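You operate a simulated robot arm through the tools that you are given. There is no shell and no other tool. Be economical: measure what you need, move in short steps, check, and stop when the job is done.

The job below is to be done with a simulated robot arm. You get a single attempt, and the scene is never put back.

TASK
Clear the stop, then jog TILT, then ROLL to the angles on the white setting card.
Fine: the cards lie in the lower console drawer; leave them there and shut it; the blue reset button clears the stop; leave the motors on.

Only the result counts: the job must be done as asked and must still hold three seconds after the hand-in. Knocking over, shifting, dropping, spilling or breaking anything else fails it.

THE ROBOT
A 7-joint arm with a two-finger gripper, on a carriage that runs on a rail from [0.004, 1.023] to [-0.005, -1.357] (x, y) and turns from -164 to 168 degrees about z. Base frame: it is fixed where the carriage stands at the start and does not move with it; the origin is on the floor, on the carriage's upright axis, x ahead of it, y to its left, z up. Readings come in m, degrees, newtons and seconds.
Its first joint turns from -149.0 to 149.0 degrees. Places, roughly: axis knob [0.7, -0.1, 0.8]; lower drawer of the grey console [0.6, -0.3, 0.5]; red motor switch [0.6, -0.4, 0.8]. Payload 2.45 kg.
The TCP is the grasp point between the finger pads, 0.026 m short of the fingertips. In the tool frame z runs along the fingers and y along their closing line. Largest opening 0.096 m; the body of the gripper starts 0.069 m behind the TCP.
Orientation is told as [roll, pitch, yaw] about the base's x, y, z axes, in that order, counted from this pose: with the fingers straight down and closing along the base's y, the tool's x points along the base's -x, its y along +y and its z along -z.

THE INTERFACE
- The arm moves only by the tool servo_tool. Its argument "motion" is a list of rows, each a list of 2 entries, a list of its own where there are three numbers: the shift along the base's x, y, z in m, then the turn, a rotation vector about the base's x, y, z in degrees. In form: [[[tx, ty, tz], [wx, wy, wz]], ...]. A call has 1 to 10 rows; each row shifts and turns the commanded pose from where the row before left it. "fingers" is the gripper command, from -1 (shut) to 1 (fully open), values between in proportion, set as the call begins (left out, the last holds). A row lasts 0.2 s, in which the tool goes at most 0.05 m and 8.6 degrees; a call with a longer step from one row to the next is refused whole, and so is a gripper value outside its range. A pose out of reach is approached as far as the arm can. The call stops where the force on the tool passes 40 N (or 10 N more than at its start, if that is more) or the arm is blocked; 0.2 s more then pass. Each finger halts on what it meets, pressing with about 32 N; the grip force reading is that of the motor and also rises with nothing between the fingers. The clock runs only during rows and for 0.2 s after the last one: add rows that do not move to give the fingers time. The reply holds the time, the measured pose of the TCP, the force on the tool along the base axes, the opening and the grip force, in the units named above and with some noise, with the torque about the TCP (base axes, N m) and any sound that the robot's microphone picked up.
- Cameras (640 x 400 px; columns grow to the right, rows downward): "scene" is now at [0.0282, 0.1338, 1.6772]; the picture's right is [-0.46, -0.89, 0.00], its down [-0.61, 0.31, -0.73] and it looks along [0.65, -0.33, -0.68] (base axes); focal length 296 px, centre (320, 200). "wrist" rides on the gripper at [0.082, 0.003, -0.098] in the tool frame; the picture's right is [-0.04, 1.00, 0.00], its down [-0.73, -0.03, -0.68] and it looks along [-0.68, -0.03, 0.73] (tool axes); focal length 256 px, centre (320, 200). There is no depth. A picture from a camera that has moved, and an enlarged one, comes with that camera's place and axes in the base frame and with its lens.
- camera(camera): a new picture of that camera. The clock stands still meanwhile.
- raise_lower(by): slides the trunk up (or, below 0, down) by that many m; the arm and the scene camera ride with it, the base frame stays. It gives what a move gives, with no picture.
- steer(legs): drives the robot by 1 to 6 legs, each [ahead, left, turn to the left] in m, m and degrees, along the robot's own axes; the way and the turn of a leg run together, so that a leg with both is an arc; at most 1.5 m and 180 degrees a leg. The arm and the cameras ride along, it lands a little off, and it stops where it bumps. It keeps to its track: a leg is cut to what the track allows. It gives what a move gives.
- pan_tilt(pan, tilt): turns the head with the scene camera to pan (to the left, within 155 degrees either way) and tilt (down, from -29 to 69), counted from straight ahead of the robot. It gives what a move gives.
- close_up(camera, box): a new picture of the part [left, top, right, bottom] of that camera's present view, enlarged. The clock stands still meanwhile.
- finish_job(): hands the job in; it is judged then, once.

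Work in short steps. Places have to be worked out from the pictures, the camera data and where the tool is seen: move nearer, look again, correct. Check each grasp and each placing, and mend what went wrong. You have 120 turns and 90 pictures in all, those below and enlarged ones among them. Open the gripper and draw the arm clear of the work before you hand the job in, unless the task says otherwise; then end with one line.

The tools are called after "Call:" by a JSON object that holds its "method" and its "body". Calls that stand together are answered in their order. servo_tool: Moves the arm, as the interface text tells. Its arguments: {"type":"object","properties":{"motion":{"type":"array","items":{"type":"array"}},"fingers":{"type":"number"}},"required":["motion"]} The other tools are called the same way: raise_lower (by) slides the trunk up or down; steer (legs) drives the base; pan_tilt (pan, tilt) turns the head that bears the scene camera; camera (camera) takes a picture; close_up (camera, box) takes an enlarged picture of a part of a camera's view; finish_job () hands the job in.

At the start:

```text
time_s: 0.0
position: [0.881, -0.2413, 1.1388]
tcp_rot: [0.0, 0.0, 0.0]
force: [-0.5, -0.9, 0.2]
wrist_torque: [-0.01, 0.0, -0.02]
width: 0.0961
gripper_force: 0.0
trunk travel left (down, up): [-0.675, 0.035]
robot x, y, heading: [0.0016, -0.0041, 0.2]
head pan, tilt: [-27.1, 43.1]
```

scene: 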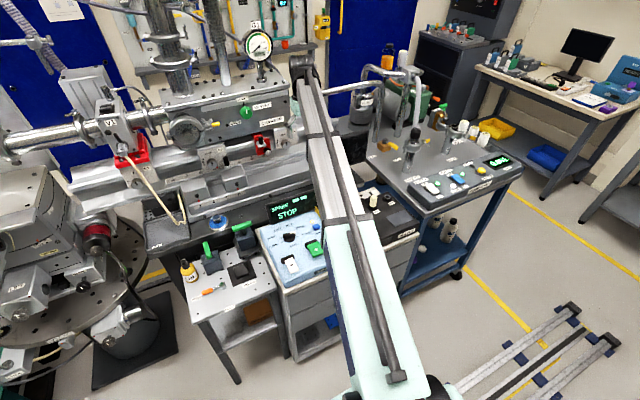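
wrist: 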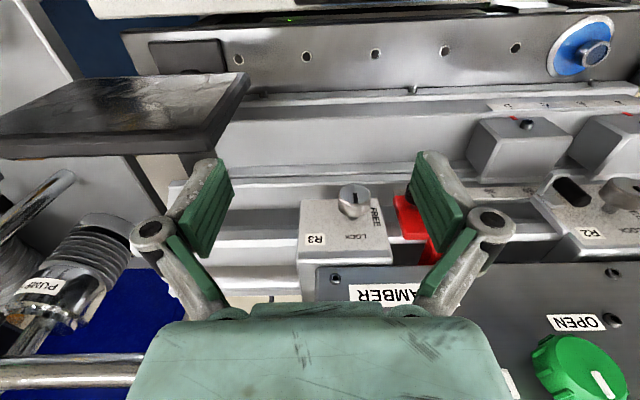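

The console sits at the lower centre of the scene view with the display reading STOP. I'll enlarge it to read the controls.

Call:
{"method": "close_up", "body": {"camera": "scene", "box": [230, 170, 440, 300]}}

Call:
{"method": "close_up", "body": {"camera": "scene", "box": [240, 250, 440, 375]}}

```text
3.05 times, centred on (335, 235) of scene
camera zoom: at [0.0282, 0.1338, 1.6772], right [-0.46, -0.89, 0.0], down [-0.61, 0.31, -0.73], along [0.65, -0.33, -0.68], focal length 903 px, centre (274, 93)
```

zoom: 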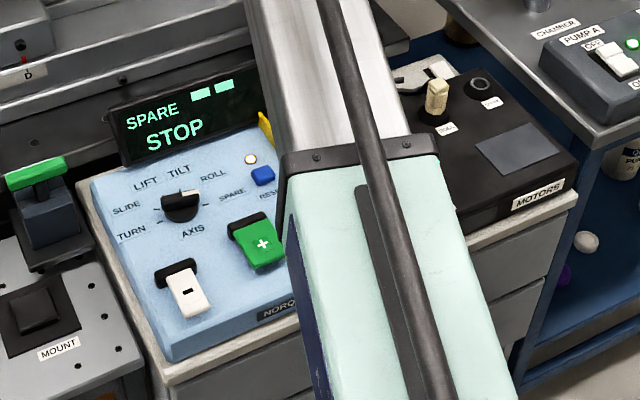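

```text
3.20 times, centred on (340, 312) of scene
camera zoom: at [0.0282, 0.1338, 1.6772], right [-0.46, -0.89, 0.0], down [-0.61, 0.31, -0.73], along [0.65, -0.33, -0.68], focal length 948 px, centre (256, -160)
```

zoom: 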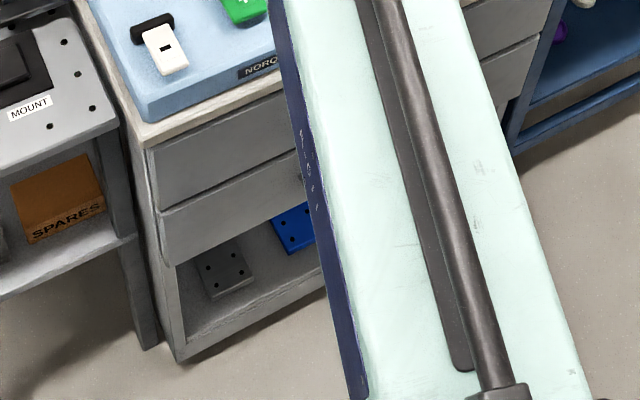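

The arm hides the right half of the console. I'll draw it back toward the body at the same height.

Call:
{"method": "servo_tool", "body": {"motion": [[[-0.045, 0, 0.01], [0, 0, 0]], [[-0.045, 0, 0.01], [0, 0, 0]], [[-0.045, 0, 0.01], [0, 0, 0]], [[-0.045, 0, 0], [0, 0, 0]], [[-0.045, 0, 0], [0, 0, 0]], [[-0.045, 0, 0], [0, 0, 0]], [[-0.045, 0, 0], [0, 0, 0]], [[-0.045, 0, 0], [0, 0, 0]]]}}

Call:
{"method": "camera", "body": {"camera": "scene"}}

Call:
{"method": "camera", "body": {"camera": "wrist"}}

```text
time_s: 1.8
position: [0.5189, -0.2384, 1.1706]
tcp_rot: [0.0, 0.0, 0.1]
force: [-0.8, 0.3, -0.4]
wrist_torque: [0.01, -0.01, 0.02]
width: 0.0959
gripper_force: 0.1
trunk travel left (down, up): [-0.675, 0.035]
robot x, y, heading: [-0.0014, -0.0016, -0.0]
head pan, tilt: [-27.1, 43.1]
```

```text
85 pictures are left
camera scene: at [0.028, 0.1339, 1.6772], right [-0.46, -0.89, 0.0], down [-0.61, 0.31, -0.73], along [0.65, -0.33, -0.68], focal length 296 px, centre (320, 200)
```

scene: 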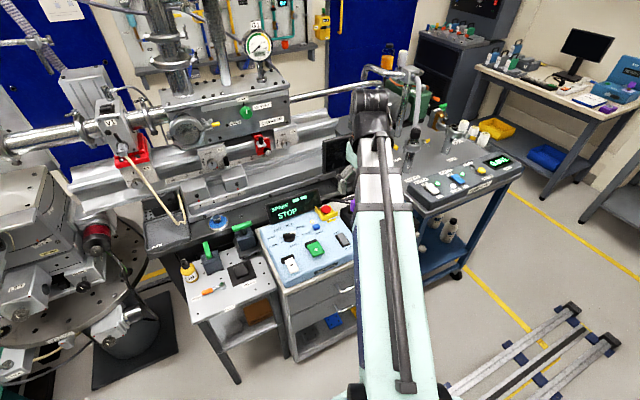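

```text
84 pictures are left
camera wrist: at [0.4362, -0.2353, 1.269], right [0.04, 1.0, 0.0], down [0.73, -0.03, 0.68], along [0.68, -0.03, -0.73], focal length 256 px, centre (320, 200)
```

wrist: 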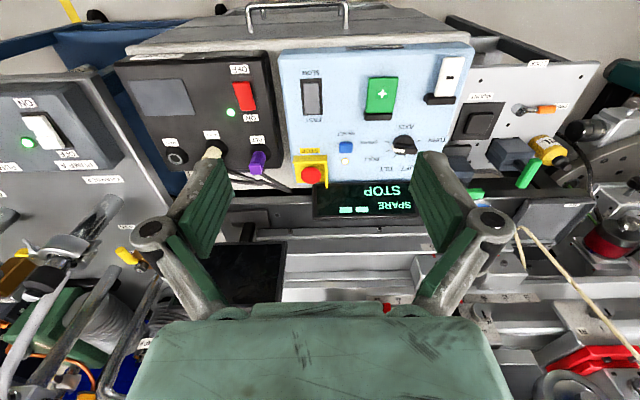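

The wrist view shows the whole console upside down: knob, +, -, a speed rocker, an e-stop mushroom, blue reset and the motor box. I'll enlarge it.

Call:
{"method": "close_up", "body": {"camera": "wrist", "box": [110, 0, 490, 230]}}

Call:
{"method": "close_up", "body": {"camera": "scene", "box": [240, 190, 370, 370]}}

```text
1.68 times, centred on (300, 115) of wrist
camera zoom: at [0.4362, -0.2353, 1.269], right [0.04, 1.0, 0.0], down [0.73, -0.03, 0.68], along [0.68, -0.03, -0.73], focal length 431 px, centre (354, 343)
```

zoom: 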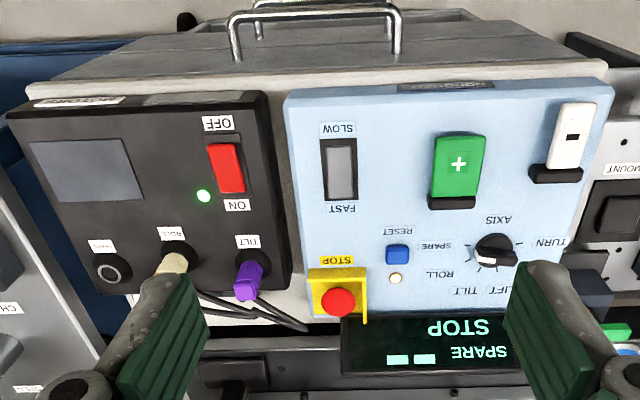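

```text
2.22 times, centred on (305, 280) of scene
camera zoom: at [0.028, 0.1339, 1.6772], right [-0.46, -0.89, 0.0], down [-0.61, 0.31, -0.73], along [0.65, -0.33, -0.68], focal length 658 px, centre (353, 22)
```

zoom: 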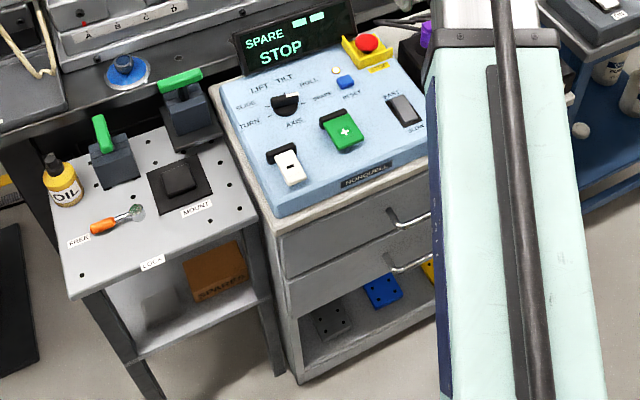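

Two drawers with bow handles; lower handle near (0.51, -0.23, 0.5). I'll pull the arm in a bit more and drive the carriage to the right so that I can view and reach the drawer obliquely.

Call:
{"method": "servo_tool", "body": {"motion": [[[-0.04, 0, 0], [0, 0, 0]], [[-0.03, 0, 0], [0, 0, 0]]]}}

Call:
{"method": "steer", "body": {"legs": [[0, -0.65, 0]]}}

Call:
{"method": "pan_tilt", "body": {"pan": 40, "tilt": 50}}

Call:
{"method": "camera", "body": {"camera": "scene"}}

```text
time_s: 2.4
position: [0.4493, -0.2398, 1.1696]
tcp_rot: [0.0, 0.0, 0.0]
force: [-0.2, -0.6, 0.4]
wrist_torque: [0.03, -0.04, 0.0]
width: 0.0957
gripper_force: 0.1
trunk travel left (down, up): [-0.675, 0.035]
robot x, y, heading: [-0.0005, 0.0031, 0.0]
head pan, tilt: [-27.1, 43.1]
```

```text
time_s: 6.0
position: [0.446, -0.8878, 1.17]
tcp_rot: [0.1, 0.0, -0.6]
force: [0.3, -0.2, 0.1]
wrist_torque: [-0.02, -0.01, -0.02]
width: 0.0961
gripper_force: 0.1
trunk travel left (down, up): [-0.675, 0.035]
robot x, y, heading: [-0.0021, -0.6449, -0.6]
head pan, tilt: [-27.1, 43.1]
```

```text
time_s: 7.4
position: [0.4463, -0.887, 1.1693]
tcp_rot: [0.0, 0.0, -0.6]
force: [-0.6, 0.1, 0.1]
wrist_torque: [0.01, 0.02, 0.01]
width: 0.096
gripper_force: 0.0
trunk travel left (down, up): [-0.675, 0.035]
robot x, y, heading: [0.001, -0.6436, -0.8]
head pan, tilt: [40.0, 50.0]
```

```text
81 pictures are left
camera scene: at [0.0133, -0.4225, 1.6676], right [0.63, -0.77, 0.0], down [-0.59, -0.49, -0.64], along [0.5, 0.41, -0.77], focal length 296 px, centre (320, 200)
```

scene: 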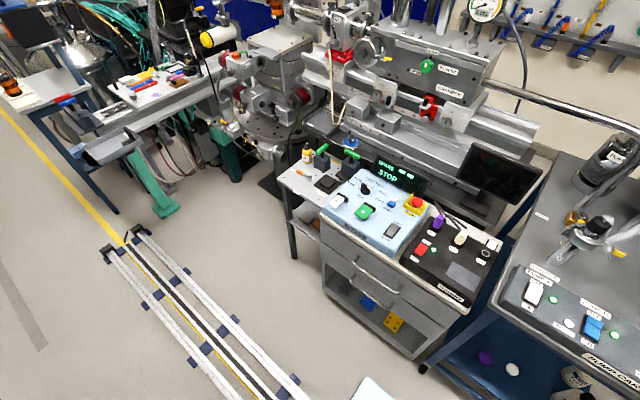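

Clear view now of the console and drawers; enlarge both.

Call:
{"method": "close_up", "body": {"camera": "scene", "box": [310, 150, 510, 275]}}

Call:
{"method": "close_up", "body": {"camera": "scene", "box": [310, 230, 470, 370]}}

```text
3.20 times, centred on (410, 212) of scene
camera zoom: at [0.0133, -0.4225, 1.6676], right [0.63, -0.77, 0.0], down [-0.59, -0.49, -0.64], along [0.5, 0.41, -0.77], focal length 948 px, centre (32, 160)
```

zoom: 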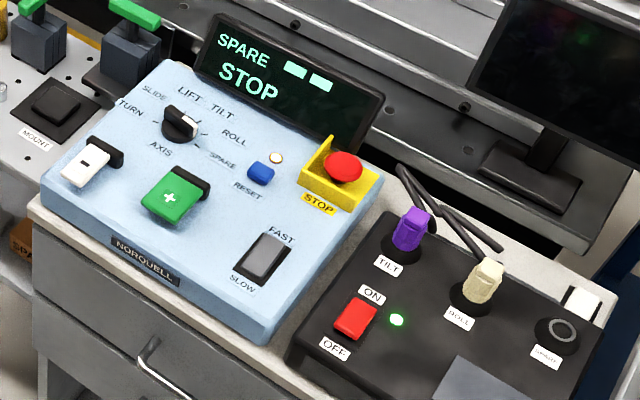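

```text
2.86 times, centred on (390, 300) of scene
camera zoom: at [0.0133, -0.4225, 1.6676], right [0.63, -0.77, 0.0], down [-0.59, -0.49, -0.64], along [0.5, 0.41, -0.77], focal length 846 px, centre (120, -86)
```

zoom: 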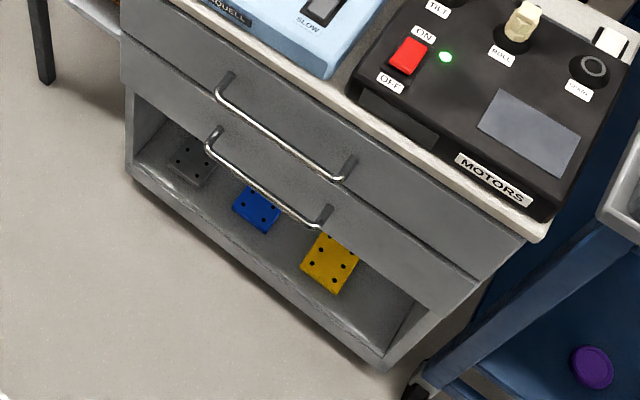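

Estimated lower handle bar: from (0.50, -0.19, 0.53) to (0.50, -0.37, 0.53). I'll swing the TCP to the left of the robot, then drive further right so the arm can come in obliquely with horizontal fingers.

Call:
{"method": "servo_tool", "body": {"motion": [[[0, 0.048, 0], [0, 0, 0]], [[0, 0.048, 0], [0, 0, 0]], [[0, 0.048, 0], [0, 0, 0]], [[0, 0.048, 0], [0, 0, 0]], [[0, 0.048, 0], [0, 0, 0]], [[0, 0.048, 0], [0, 0, 0]], [[0, 0.048, 0], [0, 0, 0]], [[0, 0.048, 0], [0, 0, 0]], [[0, 0.048, 0], [0, 0, 0]]]}}

Call:
{"method": "steer", "body": {"legs": [[0, -0.4, 0]]}}

Call:
{"method": "servo_tool", "body": {"motion": [[[-0.01, 0.04, 0], [4.62, -4.62, -4.62]], [[-0.01, 0.04, 0], [4.62, -4.62, -4.62]], [[-0.01, 0.04, 0], [4.62, -4.62, -4.62]], [[-0.01, 0.04, 0], [4.62, -4.62, -4.62]], [[-0.01, 0.04, 0], [4.62, -4.62, -4.62]], [[-0.01, 0.04, 0], [4.62, -4.62, -4.62]], [[-0.01, 0.04, 0], [4.62, -4.62, -4.62]]]}}

```text
time_s: 9.4
position: [0.4711, -0.4584, 1.1545]
tcp_rot: [0.0, 0.1, -0.6]
force: [-0.4, -0.5, 0.4]
wrist_torque: [-0.03, -0.02, 0.0]
width: 0.0962
gripper_force: 0.0
out of reach, approached as far as the arm can: row 1, 2, 3, 4, 5
trunk travel left (down, up): [-0.675, 0.035]
robot x, y, heading: [-0.0029, -0.6462, -0.7]
head pan, tilt: [40.0, 50.0]
```

```text
time_s: 11.8
position: [0.4693, -0.8542, 1.1545]
tcp_rot: [0.1, 0.1, -0.4]
force: [0.4, -0.2, 0.0]
wrist_torque: [-0.02, -0.02, 0.0]
width: 0.0958
gripper_force: 0.0
trunk travel left (down, up): [-0.675, 0.035]
robot x, y, heading: [-0.0027, -1.036, -0.4]
head pan, tilt: [40.0, 50.0]
```

```text
time_s: 13.4
position: [0.4073, -0.5652, 1.1587]
tcp_rot: [41.8, -19.1, -42.0]
force: [-0.1, 0.0, 0.4]
wrist_torque: [-0.02, 0.03, 0.02]
width: 0.0959
gripper_force: 0.1
out of reach, approached as far as the arm can: row 4, 5
trunk travel left (down, up): [-0.675, 0.035]
robot x, y, heading: [-0.0028, -1.041, -0.4]
head pan, tilt: [40.0, 50.0]
```

Rotation is going as intended; continue with the rest of it.

Call:
{"method": "servo_tool", "body": {"motion": [[[-0.01, 0.01, 0], [4.62, -4.62, -4.62]], [[-0.01, 0.01, 0], [4.62, -4.62, -4.62]], [[-0.01, 0.01, 0], [4.62, -4.62, -4.62]], [[-0.01, 0.01, 0], [4.62, -4.62, -4.62]], [[-0.01, 0.01, 0], [4.62, -4.62, -4.62]], [[0, 0.01, 0], [4.62, -4.62, -4.62]], [[0, 0.01, 0], [4.62, -4.62, -4.62]], [[0, 0.01, 0], [4.62, -4.62, -4.62]]]}}

Call:
{"method": "servo_tool", "body": {"motion": [[[0, 0, 0], [0, 0, 8]], [[0, 0, 0], [0, 0, 8]], [[0, 0, 0], [0, 0, 8]], [[0, 0, 0], [0, 0, 6]]]}}

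Call:
{"method": "camera", "body": {"camera": "scene"}}

```text
time_s: 15.2
position: [0.3591, -0.495, 1.1953]
tcp_rot: [86.9, -2.8, -87.7]
force: [0.8, 0.3, 0.4]
wrist_torque: [0.02, 0.04, 0.0]
width: 0.096
gripper_force: 0.0
out of reach, approached as far as the arm can: row 7, 8
trunk travel left (down, up): [-0.675, 0.035]
robot x, y, heading: [-0.0058, -1.0395, -0.5]
head pan, tilt: [40.0, 50.0]
```

```text
time_s: 16.2
position: [0.3647, -0.4768, 1.1958]
tcp_rot: [86.9, -3.1, -57.5]
force: [0.0, -0.3, -0.1]
wrist_torque: [0.03, 0.02, 0.0]
width: 0.096
gripper_force: 0.0
out of reach, approached as far as the arm can: row 4
trunk travel left (down, up): [-0.675, 0.035]
robot x, y, heading: [-0.0039, -1.0364, -0.5]
head pan, tilt: [40.0, 50.0]
```

```text
78 pictures are left
camera scene: at [0.0111, -0.8184, 1.6676], right [0.64, -0.77, 0.0], down [-0.59, -0.49, -0.64], along [0.5, 0.41, -0.77], focal length 296 px, centre (320, 200)
```

scene: 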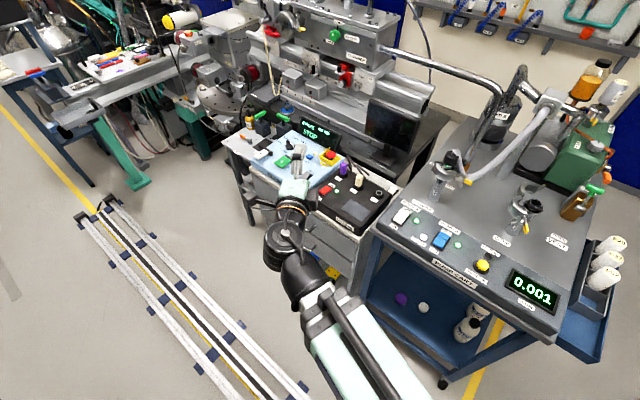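

Fingers are horizontal, pointing +x/+y, with vertical closing. Now I lower the trunk 0.6 so the tool is near the handle height, still in front of the cabinet.

Call:
{"method": "raise_lower", "body": {"by": -0.6}}

Call:
{"method": "camera", "body": {"camera": "wrist"}}

Call:
{"method": "camera", "body": {"camera": "scene"}}

```text
refused: -0.6 is not a number from -0.4 to 0.4
```

```text
77 pictures are left
camera wrist: at [0.237, -0.4623, 1.2007], right [0.04, 0.04, 1.0], down [-0.18, -0.98, 0.05], along [0.98, -0.18, -0.03], focal length 256 px, centre (320, 200)
```

wrist: 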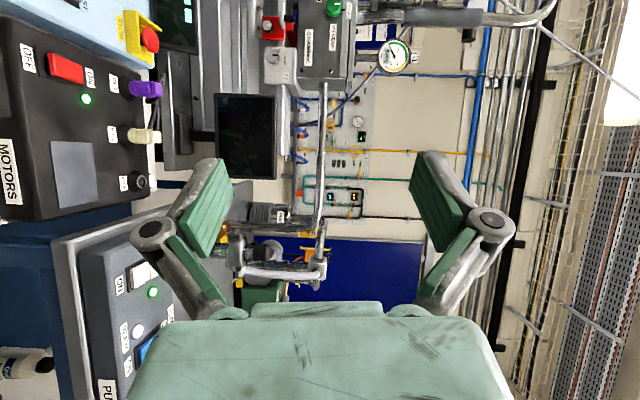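

```text
76 pictures are left
camera scene: at [0.0111, -0.8184, 1.6676], right [0.64, -0.77, 0.0], down [-0.59, -0.49, -0.64], along [0.5, 0.41, -0.77], focal length 296 px, centre (320, 200)
```

scene: 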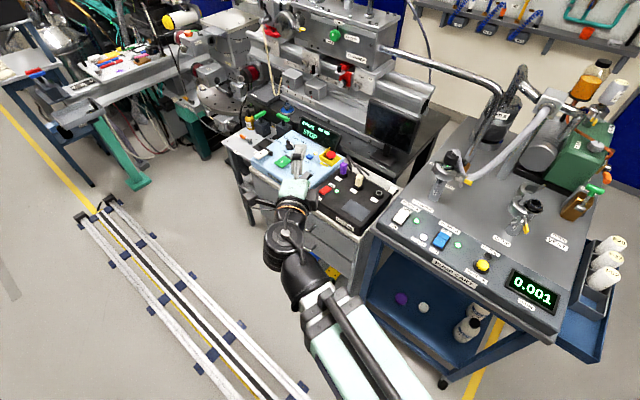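

The trunk moves at most 0.4 per call; I split it in two.

Call:
{"method": "raise_lower", "body": {"by": -0.35}}

Call:
{"method": "raise_lower", "body": {"by": -0.25}}

Call:
{"method": "camera", "body": {"camera": "wrist"}}

Call:
{"method": "camera", "body": {"camera": "scene"}}

```text
time_s: 19.7
position: [0.3647, -0.4773, 0.8456]
tcp_rot: [86.8, -2.9, -57.6]
force: [-0.7, -0.1, -0.5]
wrist_torque: [-0.05, -0.01, 0.0]
width: 0.096
gripper_force: 0.1
trunk travel left (down, up): [-0.325, 0.385]
robot x, y, heading: [-0.0034, -1.0414, -0.6]
head pan, tilt: [40.0, 50.0]
```

```text
time_s: 22.2
position: [0.3648, -0.4775, 0.5952]
tcp_rot: [86.9, -3.1, -57.7]
force: [-0.1, 1.1, -0.2]
wrist_torque: [-0.01, -0.01, 0.01]
width: 0.096
gripper_force: 0.0
trunk travel left (down, up): [-0.075, 0.635]
robot x, y, heading: [-0.0074, -1.0415, -0.4]
head pan, tilt: [40.0, 50.0]
```

```text
75 pictures are left
camera wrist: at [0.237, -0.4621, 0.6007], right [0.04, 0.04, 1.0], down [-0.18, -0.98, 0.05], along [0.98, -0.18, -0.03], focal length 256 px, centre (320, 200)
```

wrist: 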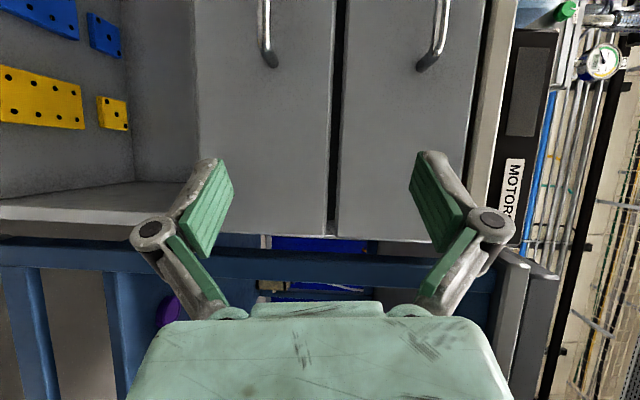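

```text
74 pictures are left
camera scene: at [0.0111, -0.8183, 1.0676], right [0.64, -0.77, 0.0], down [-0.59, -0.49, -0.64], along [0.5, 0.41, -0.77], focal length 296 px, centre (320, 200)
```

scene: 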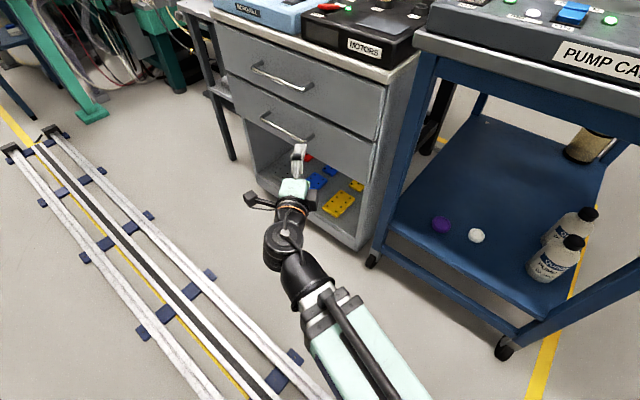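

The wrist view confirms the right end of the lower bar near (0.50, -0.37, 0.533). I'll go to a stand-off 0.1 m back along the finger direction.

Call:
{"method": "servo_tool", "body": {"motion": [[[0.01, 0.035, -0.016], [0, 0, 0]], [[0.01, 0.035, -0.016], [0, 0, 0]], [[0.01, 0.035, -0.016], [0, 0, 0]], [[0.01, 0.03, -0.014], [0, 0, 0]]]}}

Call:
{"method": "camera", "body": {"camera": "wrist"}}

```text
time_s: 23.2
position: [0.4057, -0.341, 0.5545]
tcp_rot: [86.3, -3.4, -57.4]
force: [-0.2, 0.1, -0.3]
wrist_torque: [-0.01, -0.01, 0.03]
width: 0.096
gripper_force: 0.2
out of reach, approached as far as the arm can: row 3, 4
trunk travel left (down, up): [-0.075, 0.635]
robot x, y, heading: [-0.003, -1.0367, -0.3]
head pan, tilt: [40.0, 50.0]
```

```text
73 pictures are left
camera wrist: at [0.2791, -0.3255, 0.5596], right [0.05, 0.05, 1.0], down [-0.18, -0.98, 0.06], along [0.98, -0.18, -0.04], focal length 256 px, centre (320, 200)
```

wrist: 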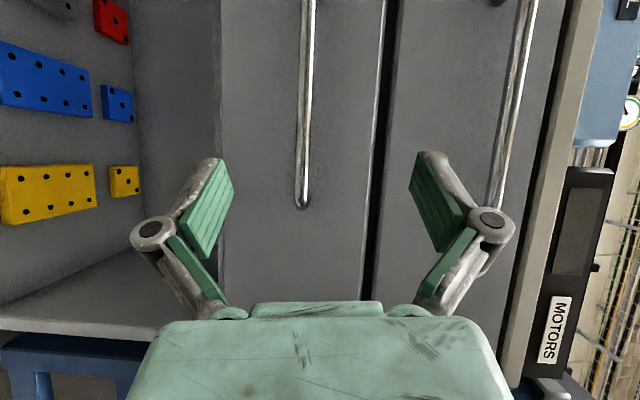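

The arm stops 2 cm high (reach limit); the trunk can make that up.

Call:
{"method": "raise_lower", "body": {"by": -0.018}}

Call:
{"method": "servo_tool", "body": {"motion": [[[0.03, 0.018, 0], [0, 0, 0]], [[0.03, 0.018, 0], [0, 0, 0]], [[0.02, 0.012, 0], [0, 0, 0]]]}}

Call:
{"method": "camera", "body": {"camera": "wrist"}}

```text
time_s: 23.9
position: [0.4064, -0.3406, 0.536]
tcp_rot: [86.2, -3.4, -57.3]
force: [-0.5, 0.2, 0.3]
wrist_torque: [-0.01, -0.01, 0.02]
width: 0.0959
gripper_force: 0.0
trunk travel left (down, up): [-0.057, 0.653]
robot x, y, heading: [-0.0044, -1.0397, -0.5]
head pan, tilt: [40.0, 50.0]
```

```text
time_s: 24.7
position: [0.4861, -0.2933, 0.5369]
tcp_rot: [86.1, -3.3, -57.3]
force: [-0.6, -0.1, 0.5]
wrist_torque: [-0.01, 0.02, -0.02]
width: 0.0961
gripper_force: 0.1
trunk travel left (down, up): [-0.057, 0.653]
robot x, y, heading: [-0.0031, -1.04, -0.3]
head pan, tilt: [40.0, 50.0]
```

```text
72 pictures are left
camera wrist: at [0.3592, -0.2777, 0.5431], right [0.05, 0.05, 1.0], down [-0.18, -0.98, 0.06], along [0.98, -0.18, -0.04], focal length 256 px, centre (320, 200)
```

wrist: 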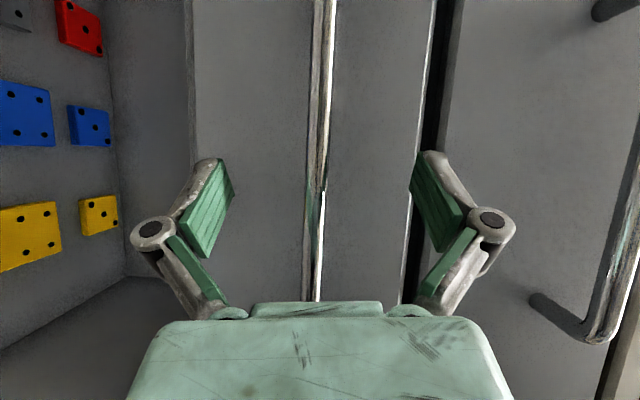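

The bar runs between the fingers. Close on it.

Call:
{"method": "servo_tool", "body": {"motion": [[[0.008, 0.005, 0], [0, 0, 0]], [[0, 0, 0], [0, 0, 0]], [[0, 0, 0], [0, 0, 0]], [[0, 0, 0], [0, 0, 0]]], "fingers": -1}}

Call:
{"method": "camera", "body": {"camera": "wrist"}}

```text
time_s: 25.7
position: [0.4951, -0.2875, 0.5349]
tcp_rot: [86.2, -3.4, -57.4]
force: [-4.0, -4.6, -13.2]
wrist_torque: [1.28, -0.09, 0.16]
width: 0.013
gripper_force: 39.1
trunk travel left (down, up): [-0.057, 0.653]
robot x, y, heading: [-0.0032, -1.0369, -0.6]
head pan, tilt: [40.0, 50.0]
```

```text
71 pictures are left
camera wrist: at [0.3675, -0.273, 0.5413], right [0.05, 0.05, 1.0], down [-0.18, -0.98, 0.06], along [0.98, -0.18, -0.04], focal length 256 px, centre (320, 200)
```

wrist: 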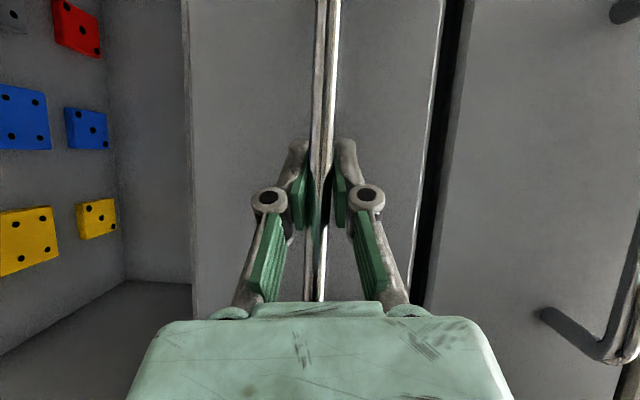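

Gripped at 0.013 width. Pull the drawer along -x in steps.

Call:
{"method": "servo_tool", "body": {"motion": [[[-0.025, 0, 0], [0, 0, 0]], [[-0.03, 0, 0], [0, 0, 0]], [[-0.03, 0, 0], [0, 0, 0]], [[-0.03, 0, 0], [0, 0, 0]], [[-0.03, 0, 0], [0, 0, 0]]]}}

Call:
{"method": "camera", "body": {"camera": "scene"}}

```text
time_s: 26.9
position: [0.3488, -0.2878, 0.5343]
tcp_rot: [85.8, -3.7, -57.3]
force: [-0.9, 2.4, -9.3]
wrist_torque: [1.27, -0.09, 0.25]
width: 0.0136
gripper_force: 39.3
trunk travel left (down, up): [-0.057, 0.653]
robot x, y, heading: [-0.0034, -1.0402, -0.3]
head pan, tilt: [40.0, 50.0]
```

```text
70 pictures are left
camera scene: at [0.0113, -0.8176, 1.0494], right [0.64, -0.77, 0.0], down [-0.59, -0.49, -0.64], along [0.5, 0.41, -0.77], focal length 296 px, centre (320, 200)
```

scene: 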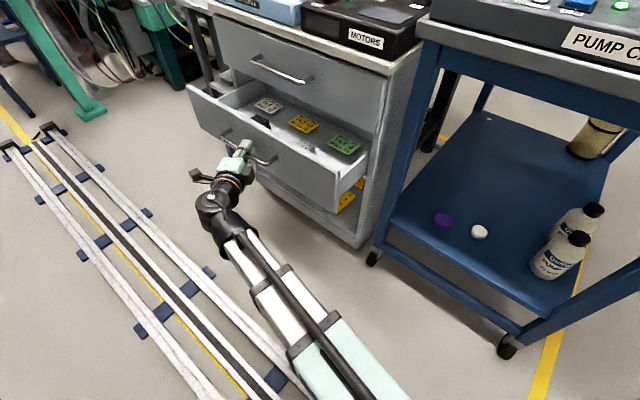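

The drawer slides out; cards are visible. Pull a little more and zoom in.

Call:
{"method": "servo_tool", "body": {"motion": [[[-0.025, 0, 0], [0, 0, 0]], [[-0.025, 0, 0], [0, 0, 0]]]}}

Call:
{"method": "close_up", "body": {"camera": "scene", "box": [190, 70, 350, 170]}}

```text
time_s: 27.5
position: [0.2999, -0.289, 0.5348]
tcp_rot: [85.4, -3.7, -57.1]
force: [-2.0, 10.5, -20.6]
wrist_torque: [1.29, -0.1, 0.22]
width: 0.0136
gripper_force: 39.7
out of reach, approached as far as the arm can: row 2
trunk travel left (down, up): [-0.057, 0.653]
robot x, y, heading: [-0.0015, -1.0436, -0.4]
head pan, tilt: [40.0, 50.0]
```

```text
4.00 times, centred on (270, 120) of scene
camera zoom: at [0.0116, -0.8166, 1.0489], right [0.64, -0.77, 0.0], down [-0.59, -0.49, -0.64], along [0.49, 0.41, -0.77], focal length 1185 px, centre (520, 520)
```

zoom: 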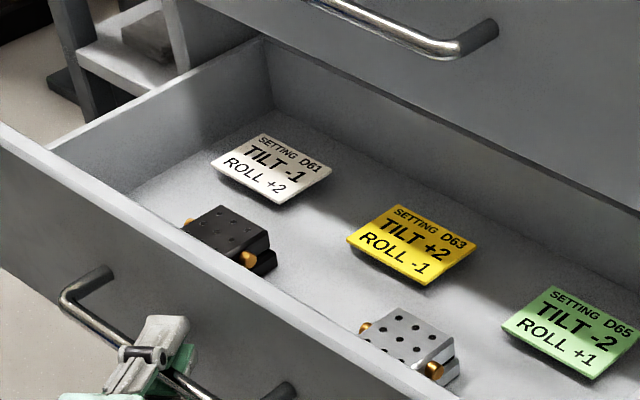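

White card seems to read TILT -1, ROLL +2; one tighter enlargement to be certain.

Call:
{"method": "close_up", "body": {"camera": "scene", "box": [238, 98, 278, 124]}}

```text
15.38 times, centred on (258, 111) of scene
camera zoom: at [0.0116, -0.8166, 1.0489], right [0.64, -0.77, 0.0], down [-0.59, -0.49, -0.64], along [0.49, 0.41, -0.77], focal length 4557 px, centre (1274, 1569)
```

zoom: 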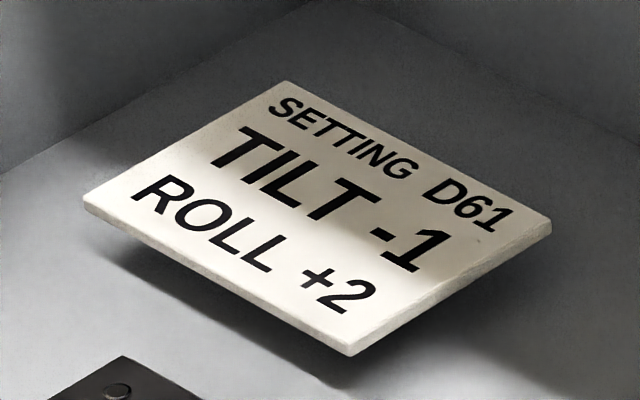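

Confirmed: TILT -1, ROLL +2. Now push the drawer back shut gently with the same grip.

Call:
{"method": "servo_tool", "body": {"motion": [[[0.025, 0, 0], [0, 0, 0]], [[0.025, 0, 0], [0, 0, 0]], [[0.025, 0, 0], [0, 0, 0]], [[0.025, 0, 0], [0, 0, 0]], [[0.025, 0, 0], [0, 0, 0]], [[0.025, 0, 0], [0, 0, 0]], [[0.025, 0, 0], [0, 0, 0]], [[0.015, 0, 0], [0, 0, 0]], [[0.01, 0, 0], [0, 0, 0]]]}}

Call:
{"method": "camera", "body": {"camera": "wrist"}}

```text
time_s: 28.7
position: [0.4222, -0.2886, 0.5347]
tcp_rot: [85.6, -2.9, -57.6]
force: [-0.1, 6.3, -19.1]
wrist_torque: [1.27, -0.05, -1.14]
width: 0.0136
gripper_force: 39.2
trunk travel left (down, up): [-0.057, 0.653]
robot x, y, heading: [-0.01, -1.0349, -0.4]
head pan, tilt: [40.0, 50.0]
stopped in row 6: the force on the tool passed its limit at 41 N (the readings are from after the stop); the commanded pose is now the measured one
```

```text
67 pictures are left
camera wrist: at [0.2949, -0.2728, 0.5427], right [0.06, 0.05, 1.0], down [-0.18, -0.98, 0.06], along [0.98, -0.18, -0.05], focal length 256 px, centre (320, 200)
```

wrist: 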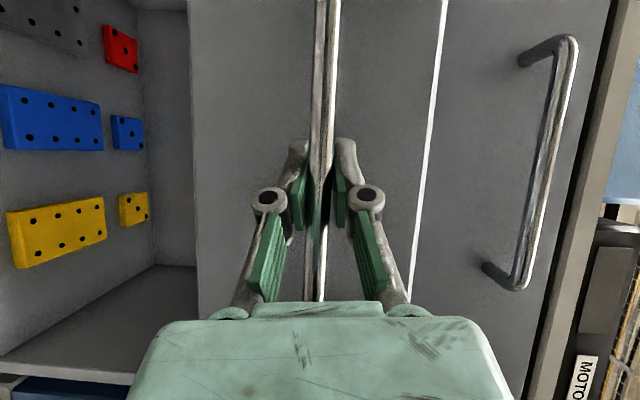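

Stopped midway on force (friction plus grip bias). Continue more slowly.

Call:
{"method": "servo_tool", "body": {"motion": [[[0.012, 0, 0.002], [0, 0, 0]], [[0.012, 0, 0.001], [0, 0, 0]], [[0.012, 0, 0], [0, 0, 0]], [[0.012, 0, 0], [0, 0, 0]], [[0.012, 0, 0], [0, 0, 0]], [[0.01, 0, 0], [0, 0, 0]], [[0.008, 0, 0], [0, 0, 0]]]}}

Call:
{"method": "camera", "body": {"camera": "scene"}}

```text
time_s: 29.3
position: [0.4418, -0.2886, 0.5355]
tcp_rot: [85.3, -2.8, -57.3]
force: [0.9, 4.4, -20.7]
wrist_torque: [1.35, -0.09, -0.26]
width: 0.0133
gripper_force: 39.0
trunk travel left (down, up): [-0.057, 0.653]
robot x, y, heading: [-0.0052, -1.038, -0.5]
head pan, tilt: [40.0, 50.0]
stopped in row 2: the force on the tool passed its limit at 41 N (the readings are from after the stop); the commanded pose is now the measured one
```

```text
66 pictures are left
camera scene: at [0.0118, -0.8168, 1.0495], right [0.64, -0.77, 0.0], down [-0.59, -0.49, -0.64], along [0.49, 0.41, -0.77], focal length 296 px, centre (320, 200)
```

scene: 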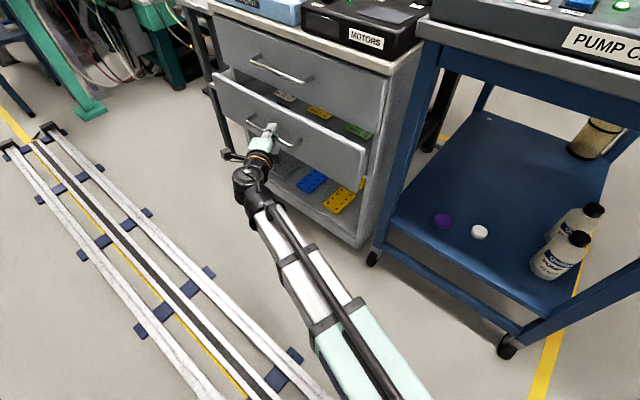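

A -20 N z-bias means I hold the bar too high; shift down a few mm and push on.

Call:
{"method": "servo_tool", "body": {"motion": [[[0, 0, -0.003], [0, 0, 0]], [[0, 0, -0.002], [0, 0, 0]]]}}

Call:
{"method": "servo_tool", "body": {"motion": [[[0.008, 0, 0], [0, 0, 0]], [[0.01, 0, 0], [0, 0, 0]], [[0.01, 0, 0], [0, 0, 0]], [[0.01, 0, 0], [0, 0, 0]], [[0.01, 0, 0], [0, 0, 0]], [[0.008, 0, 0], [0, 0, 0]]]}}

```text
time_s: 29.9
position: [0.4426, -0.2883, 0.5347]
tcp_rot: [85.7, -2.9, -57.3]
force: [2.0, 11.4, 1.0]
wrist_torque: [1.06, 0.09, -1.16]
width: 0.0134
gripper_force: 39.0
trunk travel left (down, up): [-0.057, 0.653]
robot x, y, heading: [-0.002, -1.0397, -0.6]
head pan, tilt: [40.0, 50.0]
```

```text
time_s: 31.3
position: [0.4964, -0.2899, 0.5354]
tcp_rot: [85.7, -3.0, -57.2]
force: [-14.9, 12.0, 12.0]
wrist_torque: [1.04, 0.07, -0.77]
width: 0.0132
gripper_force: 39.1
trunk travel left (down, up): [-0.057, 0.653]
robot x, y, heading: [-0.0049, -1.0411, -0.4]
head pan, tilt: [40.0, 50.0]
```

Back at the closed reading (0.495 at first). A final small push, then open.

Call:
{"method": "servo_tool", "body": {"motion": [[[0.004, 0, 0], [0, 0, 0]], [[0.003, 0, 0], [0, 0, 0]]]}}

Call:
{"method": "servo_tool", "body": {"motion": [[[0, 0, 0], [0, 0, 0]], [[0, 0, 0], [0, 0, 0]], [[0, 0, 0], [0, 0, 0]]], "fingers": 1}}

Call:
{"method": "servo_tool", "body": {"motion": [[[-0.03, -0.018, 0], [0, 0, 0]], [[-0.03, -0.018, 0], [0, 0, 0]], [[-0.03, -0.018, 0], [0, 0, 0]], [[-0.03, -0.018, 0], [0, 0, 0]]]}}

Call:
{"method": "camera", "body": {"camera": "scene"}}

Call:
{"method": "camera", "body": {"camera": "wrist"}}

```text
time_s: 32.0
position: [0.501, -0.2897, 0.5347]
tcp_rot: [85.8, -3.1, -57.1]
force: [-5.2, -2.3, 6.7]
wrist_torque: [0.35, -0.23, -0.57]
width: 0.0126
gripper_force: 38.3
trunk travel left (down, up): [-0.057, 0.653]
robot x, y, heading: [-0.003, -1.0391, -0.3]
head pan, tilt: [40.0, 50.0]
stopped in row 2: the force on the tool passed its limit at 43 N (the readings are from after the stop); the commanded pose is now the measured one
```

```text
time_s: 32.8
position: [0.5014, -0.2899, 0.5326]
tcp_rot: [85.6, -3.0, -57.1]
force: [-0.1, 0.1, 0.8]
wrist_torque: [0.04, 0.01, 0.0]
width: 0.0959
gripper_force: 0.1
trunk travel left (down, up): [-0.057, 0.653]
robot x, y, heading: [-0.0044, -1.0395, -0.4]
head pan, tilt: [40.0, 50.0]
```

```text
time_s: 33.8
position: [0.3819, -0.3617, 0.5322]
tcp_rot: [85.6, -3.2, -57.1]
force: [-0.1, 0.2, 0.6]
wrist_torque: [0.01, 0.01, -0.01]
width: 0.096
gripper_force: 0.2
trunk travel left (down, up): [-0.057, 0.653]
robot x, y, heading: [-0.0065, -1.0373, -0.1]
head pan, tilt: [40.0, 50.0]
```

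```text
65 pictures are left
camera scene: at [0.0108, -0.8184, 1.0495], right [0.64, -0.77, 0.0], down [-0.59, -0.49, -0.64], along [0.49, 0.41, -0.77], focal length 296 px, centre (320, 200)
```

scene: 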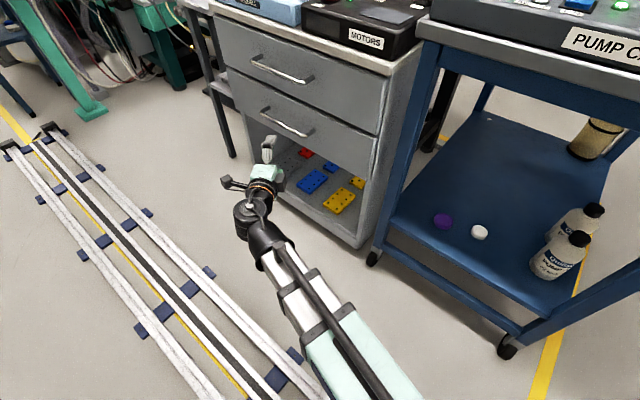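

```text
64 pictures are left
camera wrist: at [0.2547, -0.3467, 0.5398], right [0.06, 0.05, 1.0], down [-0.17, -0.98, 0.06], along [0.98, -0.18, -0.05], focal length 256 px, centre (320, 200)
```

wrist: 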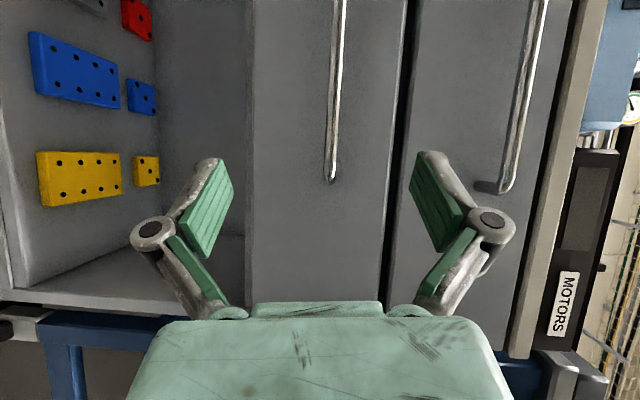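

The drawer is flush again. Raise the trunk, then turn the tool back to pointing down.

Call:
{"method": "raise_lower", "body": {"by": 0.4}}

Call:
{"method": "raise_lower", "body": {"by": 0.24}}

Call:
{"method": "servo_tool", "body": {"motion": [[[0, 0, 0], [0, 0, -8]], [[0, 0, 0], [0, 0, -8]], [[0, 0, 0], [0, 0, -8]], [[0, 0, 0], [0, 0, -8]], [[0, -0.01, 0], [-4.62, 4.62, 4.62]], [[0, -0.02, 0], [-4.62, 4.62, 4.62]], [[0, -0.02, 0], [-4.62, 4.62, 4.62]], [[0, -0.02, 0], [-4.62, 4.62, 4.62]], [[0, -0.02, 0], [-4.62, 4.62, 4.62]], [[0.01, -0.02, 0], [-4.62, 4.62, 4.62]]]}}

Call:
{"method": "servo_tool", "body": {"motion": [[[0.01, -0.03, 0], [-4.62, 4.62, 4.62]], [[0.01, -0.03, 0], [-4.62, 4.62, 4.62]], [[0.01, -0.03, 0], [-4.62, 4.62, 4.62]], [[0.01, -0.03, 0], [-4.62, 4.62, 4.62]], [[0.01, -0.03, 0], [-4.62, 4.62, 4.62]], [[0.01, -0.03, 0], [-4.62, 4.62, 4.62]], [[0.01, -0.03, 0], [-4.62, 4.62, 4.62]], [[0.01, 0, 0], [-4.62, 4.62, 4.62]]]}}

```text
time_s: 37.6
position: [0.3824, -0.3599, 0.9324]
tcp_rot: [85.6, -3.2, -57.1]
force: [0.8, 0.1, 0.1]
wrist_torque: [0.04, 0.01, 0.02]
width: 0.0961
gripper_force: 0.1
trunk travel left (down, up): [-0.457, 0.253]
robot x, y, heading: [-0.003, -1.0384, -0.2]
head pan, tilt: [40.0, 50.0]
```

```text
time_s: 40.1
position: [0.3828, -0.3606, 1.1725]
tcp_rot: [85.6, -3.1, -57.2]
force: [0.3, 0.4, -0.8]
wrist_torque: [-0.02, 0.01, 0.03]
width: 0.096
gripper_force: 0.0
trunk travel left (down, up): [-0.697, 0.013]
robot x, y, heading: [-0.0055, -1.0414, -0.4]
head pan, tilt: [40.0, 50.0]
```

```text
time_s: 42.3
position: [0.3952, -0.4729, 1.2083]
tcp_rot: [50.1, -20.7, -52.5]
force: [-1.1, -0.5, 0.3]
wrist_torque: [0.0, 0.01, 0.0]
width: 0.096
gripper_force: 0.1
out of reach, approached as far as the arm can: row 2, 3, 4
trunk travel left (down, up): [-0.697, 0.013]
robot x, y, heading: [-0.0051, -1.037, -0.4]
head pan, tilt: [40.0, 50.0]
```

```text
time_s: 44.1
position: [0.4765, -0.6821, 1.2071]
tcp_rot: [0.1, -3.7, -1.6]
force: [-0.7, -0.5, 0.4]
wrist_torque: [0.02, -0.01, -0.02]
width: 0.0958
gripper_force: 0.1
trunk travel left (down, up): [-0.697, 0.013]
robot x, y, heading: [-0.0044, -1.0381, -0.2]
head pan, tilt: [40.0, 50.0]
```

Tool nearly straight down. Correct the residual tilt, close the fingers, and drive left to y≈-0.5 so the console is in reach while the head sees it.

Call:
{"method": "servo_tool", "body": {"motion": [[[0, 0, 0], [0, 3.7, 1.6]], [[0, 0, 0], [0, 0, 0]], [[0, 0, 0], [0, 0, 0]]], "fingers": -1}}

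Call:
{"method": "steer", "body": {"legs": [[0, 0.5, 0]]}}

Call:
{"method": "pan_tilt", "body": {"pan": 25, "tilt": 45}}

Call:
{"method": "camera", "body": {"camera": "scene"}}

Call:
{"method": "camera", "body": {"camera": "wrist"}}

```text
time_s: 44.9
position: [0.4757, -0.6825, 1.2064]
tcp_rot: [0.1, -0.1, 0.0]
force: [-0.7, -0.1, 0.0]
wrist_torque: [0.01, -0.04, -0.03]
width: 0.0
gripper_force: 28.2
trunk travel left (down, up): [-0.697, 0.013]
robot x, y, heading: [-0.002, -1.0379, -0.3]
head pan, tilt: [40.0, 50.0]
```

```text
time_s: 47.8
position: [0.4768, -0.1876, 1.2066]
tcp_rot: [0.2, -0.2, 0.2]
force: [-0.3, 0.5, 0.3]
wrist_torque: [0.0, 0.0, -0.03]
width: 0.0
gripper_force: 28.8
trunk travel left (down, up): [-0.697, 0.013]
robot x, y, heading: [-0.0012, -0.5448, -0.0]
head pan, tilt: [40.0, 50.0]
```

```text
time_s: 48.6
position: [0.4774, -0.1872, 1.2059]
tcp_rot: [0.2, -0.2, 0.3]
force: [0.1, -0.1, 0.3]
wrist_torque: [-0.02, -0.01, -0.03]
width: 0.0
gripper_force: 29.0
trunk travel left (down, up): [-0.697, 0.013]
robot x, y, heading: [-0.0037, -0.5465, -0.3]
head pan, tilt: [25.0, 45.0]
```

```text
63 pictures are left
camera scene: at [0.0264, -0.3408, 1.6964], right [0.42, -0.91, 0.0], down [-0.64, -0.3, -0.71], along [0.64, 0.3, -0.71], focal length 296 px, centre (320, 200)
```

scene: 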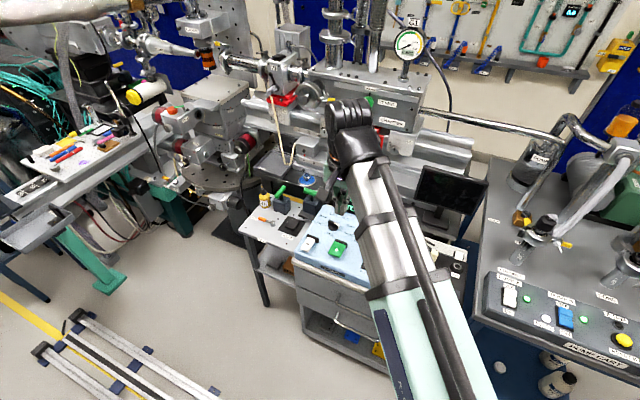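

```text
62 pictures are left
camera wrist: at [0.3943, -0.1854, 1.3062], right [0.04, 1.0, 0.0], down [0.73, -0.03, 0.68], along [0.68, -0.02, -0.73], focal length 256 px, centre (320, 200)
```

wrist: 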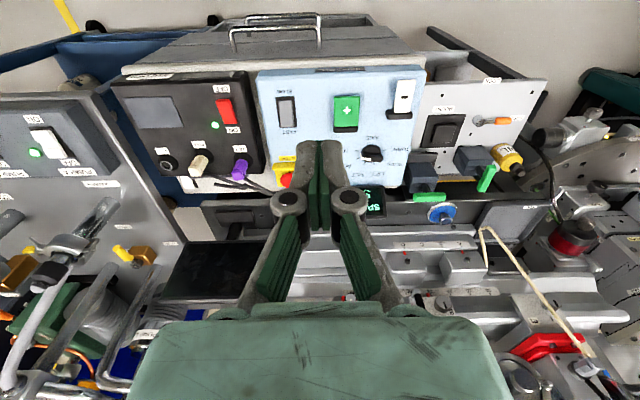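

Rough fix: reset at (0.695, -0.20, 0.845), knob at (0.70, -0.085, 0.84). I'll hover the closed fingers above the reset button and look from there.

Call:
{"method": "servo_tool", "body": {"motion": [[[0.04, 0, -0.02], [0, 0, 0]], [[0.04, 0, -0.025], [0, 0, 0]], [[0.04, 0, -0.025], [0, 0, 0]], [[0.04, 0, -0.025], [0, 0, 0]], [[0.02, 0, -0.04], [0, 0, 0]], [[0, -0.01, -0.04], [0, 0, 0]], [[0, 0, -0.03], [0, 0, 0]]]}}

Call:
{"method": "camera", "body": {"camera": "wrist"}}

Call:
{"method": "camera", "body": {"camera": "scene"}}

```text
time_s: 50.2
position: [0.6574, -0.198, 1.0001]
tcp_rot: [0.1, -0.1, 0.2]
force: [0.5, -0.2, -0.1]
wrist_torque: [-0.01, -0.01, 0.0]
width: 0.0
gripper_force: 28.9
trunk travel left (down, up): [-0.697, 0.013]
robot x, y, heading: [-0.0003, -0.5439, -0.2]
head pan, tilt: [25.0, 45.0]
```

```text
61 pictures are left
camera wrist: at [0.575, -0.1957, 1.1], right [0.04, 1.0, 0.0], down [0.73, -0.03, 0.68], along [0.68, -0.02, -0.73], focal length 256 px, centre (320, 200)
```

wrist: 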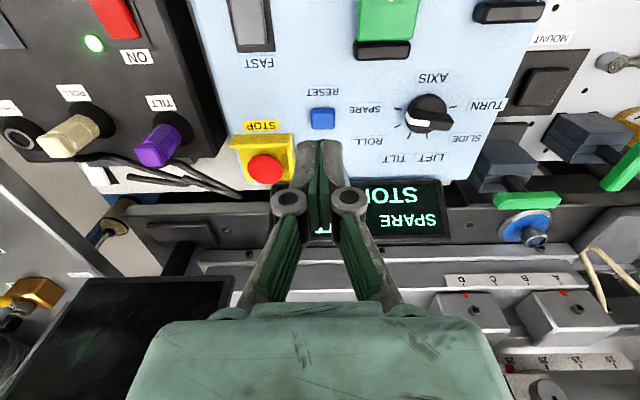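

```text
60 pictures are left
camera scene: at [0.0265, -0.3408, 1.6965], right [0.42, -0.91, 0.0], down [-0.64, -0.3, -0.71], along [0.64, 0.3, -0.71], focal length 296 px, centre (320, 200)
```

scene: 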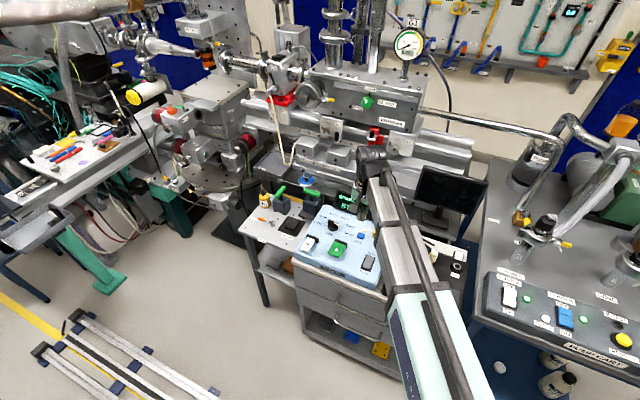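

Reset is now estimated at (0.69, -0.197, ~0.855). Move above it with the tip ~4 cm higher and look again.

Call:
{"method": "servo_tool", "body": {"motion": [[[0.016, 0, -0.04], [0, 0, 0]], [[0.016, 0, -0.04], [0, 0, 0]]]}}

Call:
{"method": "camera", "body": {"camera": "wrist"}}

Call:
{"method": "close_up", "body": {"camera": "scene", "box": [290, 180, 400, 280]}}

```text
time_s: 50.8
position: [0.6899, -0.197, 0.9209]
tcp_rot: [0.2, -0.1, 0.2]
force: [0.6, -0.5, -0.9]
wrist_torque: [-0.01, 0.03, 0.0]
width: 0.0
gripper_force: 29.3
trunk travel left (down, up): [-0.697, 0.013]
robot x, y, heading: [-0.0016, -0.5467, -0.3]
head pan, tilt: [25.0, 45.0]
```

```text
59 pictures are left
camera wrist: at [0.6067, -0.1957, 1.0211], right [0.04, 1.0, 0.0], down [0.73, -0.03, 0.68], along [0.68, -0.02, -0.73], focal length 256 px, centre (320, 200)
```

wrist: 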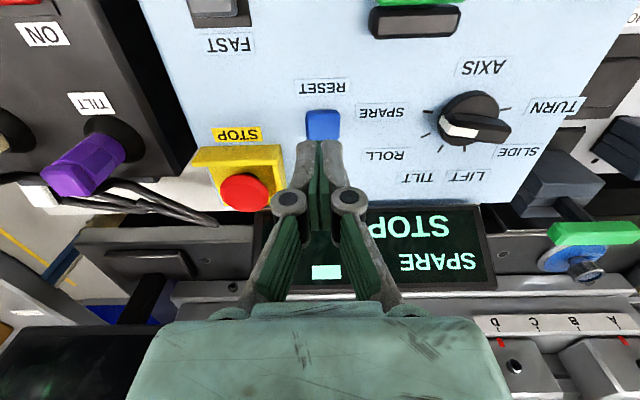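

```text
4.00 times, centred on (345, 230) of scene
camera zoom: at [0.0269, -0.3406, 1.6965], right [0.42, -0.91, 0.0], down [-0.64, -0.3, -0.71], along [0.64, 0.3, -0.71], focal length 1185 px, centre (220, 80)
```

zoom: 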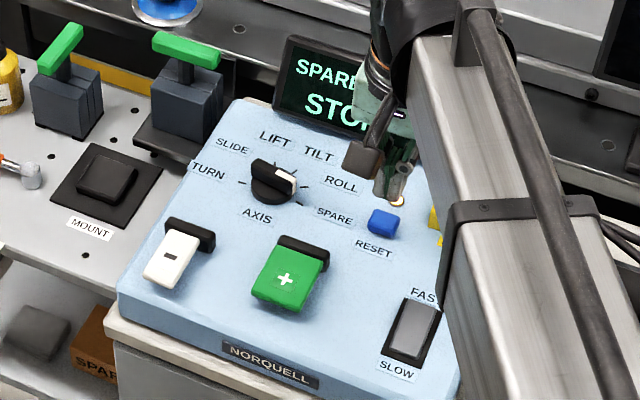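

Projection of a descent at x=0.69 lands on the button centre. Descend slowly onto it.

Call:
{"method": "servo_tool", "body": {"motion": [[[0, 0, -0.015], [0, 0, 0]], [[0, 0, -0.012], [0, 0, 0]], [[0, 0, -0.005], [0, 0, 0]], [[0, 0, -0.004], [0, 0, 0]]]}}

Call:
{"method": "close_up", "body": {"camera": "wrist", "box": [200, 60, 520, 300]}}

```text
time_s: 51.8
position: [0.6885, -0.1976, 0.8848]
tcp_rot: [0.2, -0.1, 0.2]
force: [0.8, 0.2, 0.6]
wrist_torque: [-0.01, 0.0, 0.0]
width: 0.0
gripper_force: 28.7
trunk travel left (down, up): [-0.697, 0.013]
robot x, y, heading: [-0.0006, -0.5426, -0.1]
head pan, tilt: [25.0, 45.0]
```

```text
1.67 times, centred on (360, 180) of wrist
camera zoom: at [0.6053, -0.1957, 0.9852], right [0.04, 1.0, 0.0], down [0.73, -0.03, 0.68], along [0.68, -0.02, -0.73], focal length 427 px, centre (253, 233)
```

zoom: 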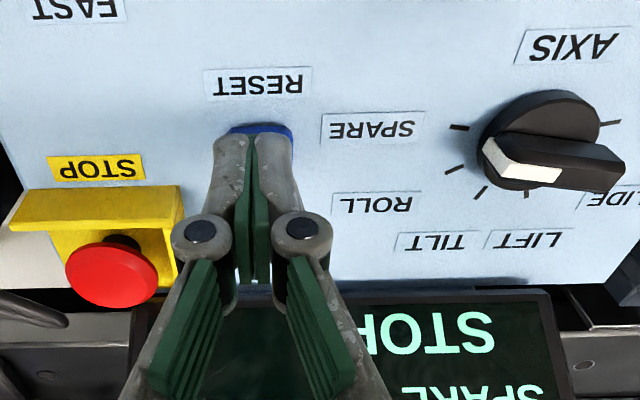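

Tip is right over the button, not yet in contact. Keep going down in small steps.

Call:
{"method": "servo_tool", "body": {"motion": [[[0, 0, -0.004], [0, 0, 0]], [[0, 0, -0.004], [0, 0, 0]], [[0, 0, -0.004], [0, 0, 0]]]}}

Call:
{"method": "close_up", "body": {"camera": "wrist", "box": [200, 60, 520, 300]}}

```text
time_s: 52.6
position: [0.6886, -0.1971, 0.8739]
tcp_rot: [0.2, -0.1, 0.2]
force: [0.0, -0.1, -0.5]
wrist_torque: [-0.02, -0.01, -0.04]
width: 0.0
gripper_force: 29.2
trunk travel left (down, up): [-0.697, 0.013]
robot x, y, heading: [-0.0047, -0.545, -0.1]
head pan, tilt: [25.0, 45.0]
```

```text
1.67 times, centred on (360, 180) of wrist
camera zoom: at [0.6058, -0.1953, 0.9727], right [0.04, 1.0, 0.0], down [0.73, -0.03, 0.68], along [0.68, -0.02, -0.73], focal length 427 px, centre (253, 233)
```

zoom: 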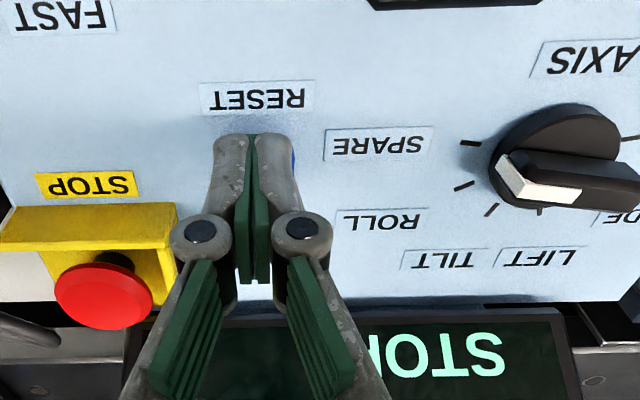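

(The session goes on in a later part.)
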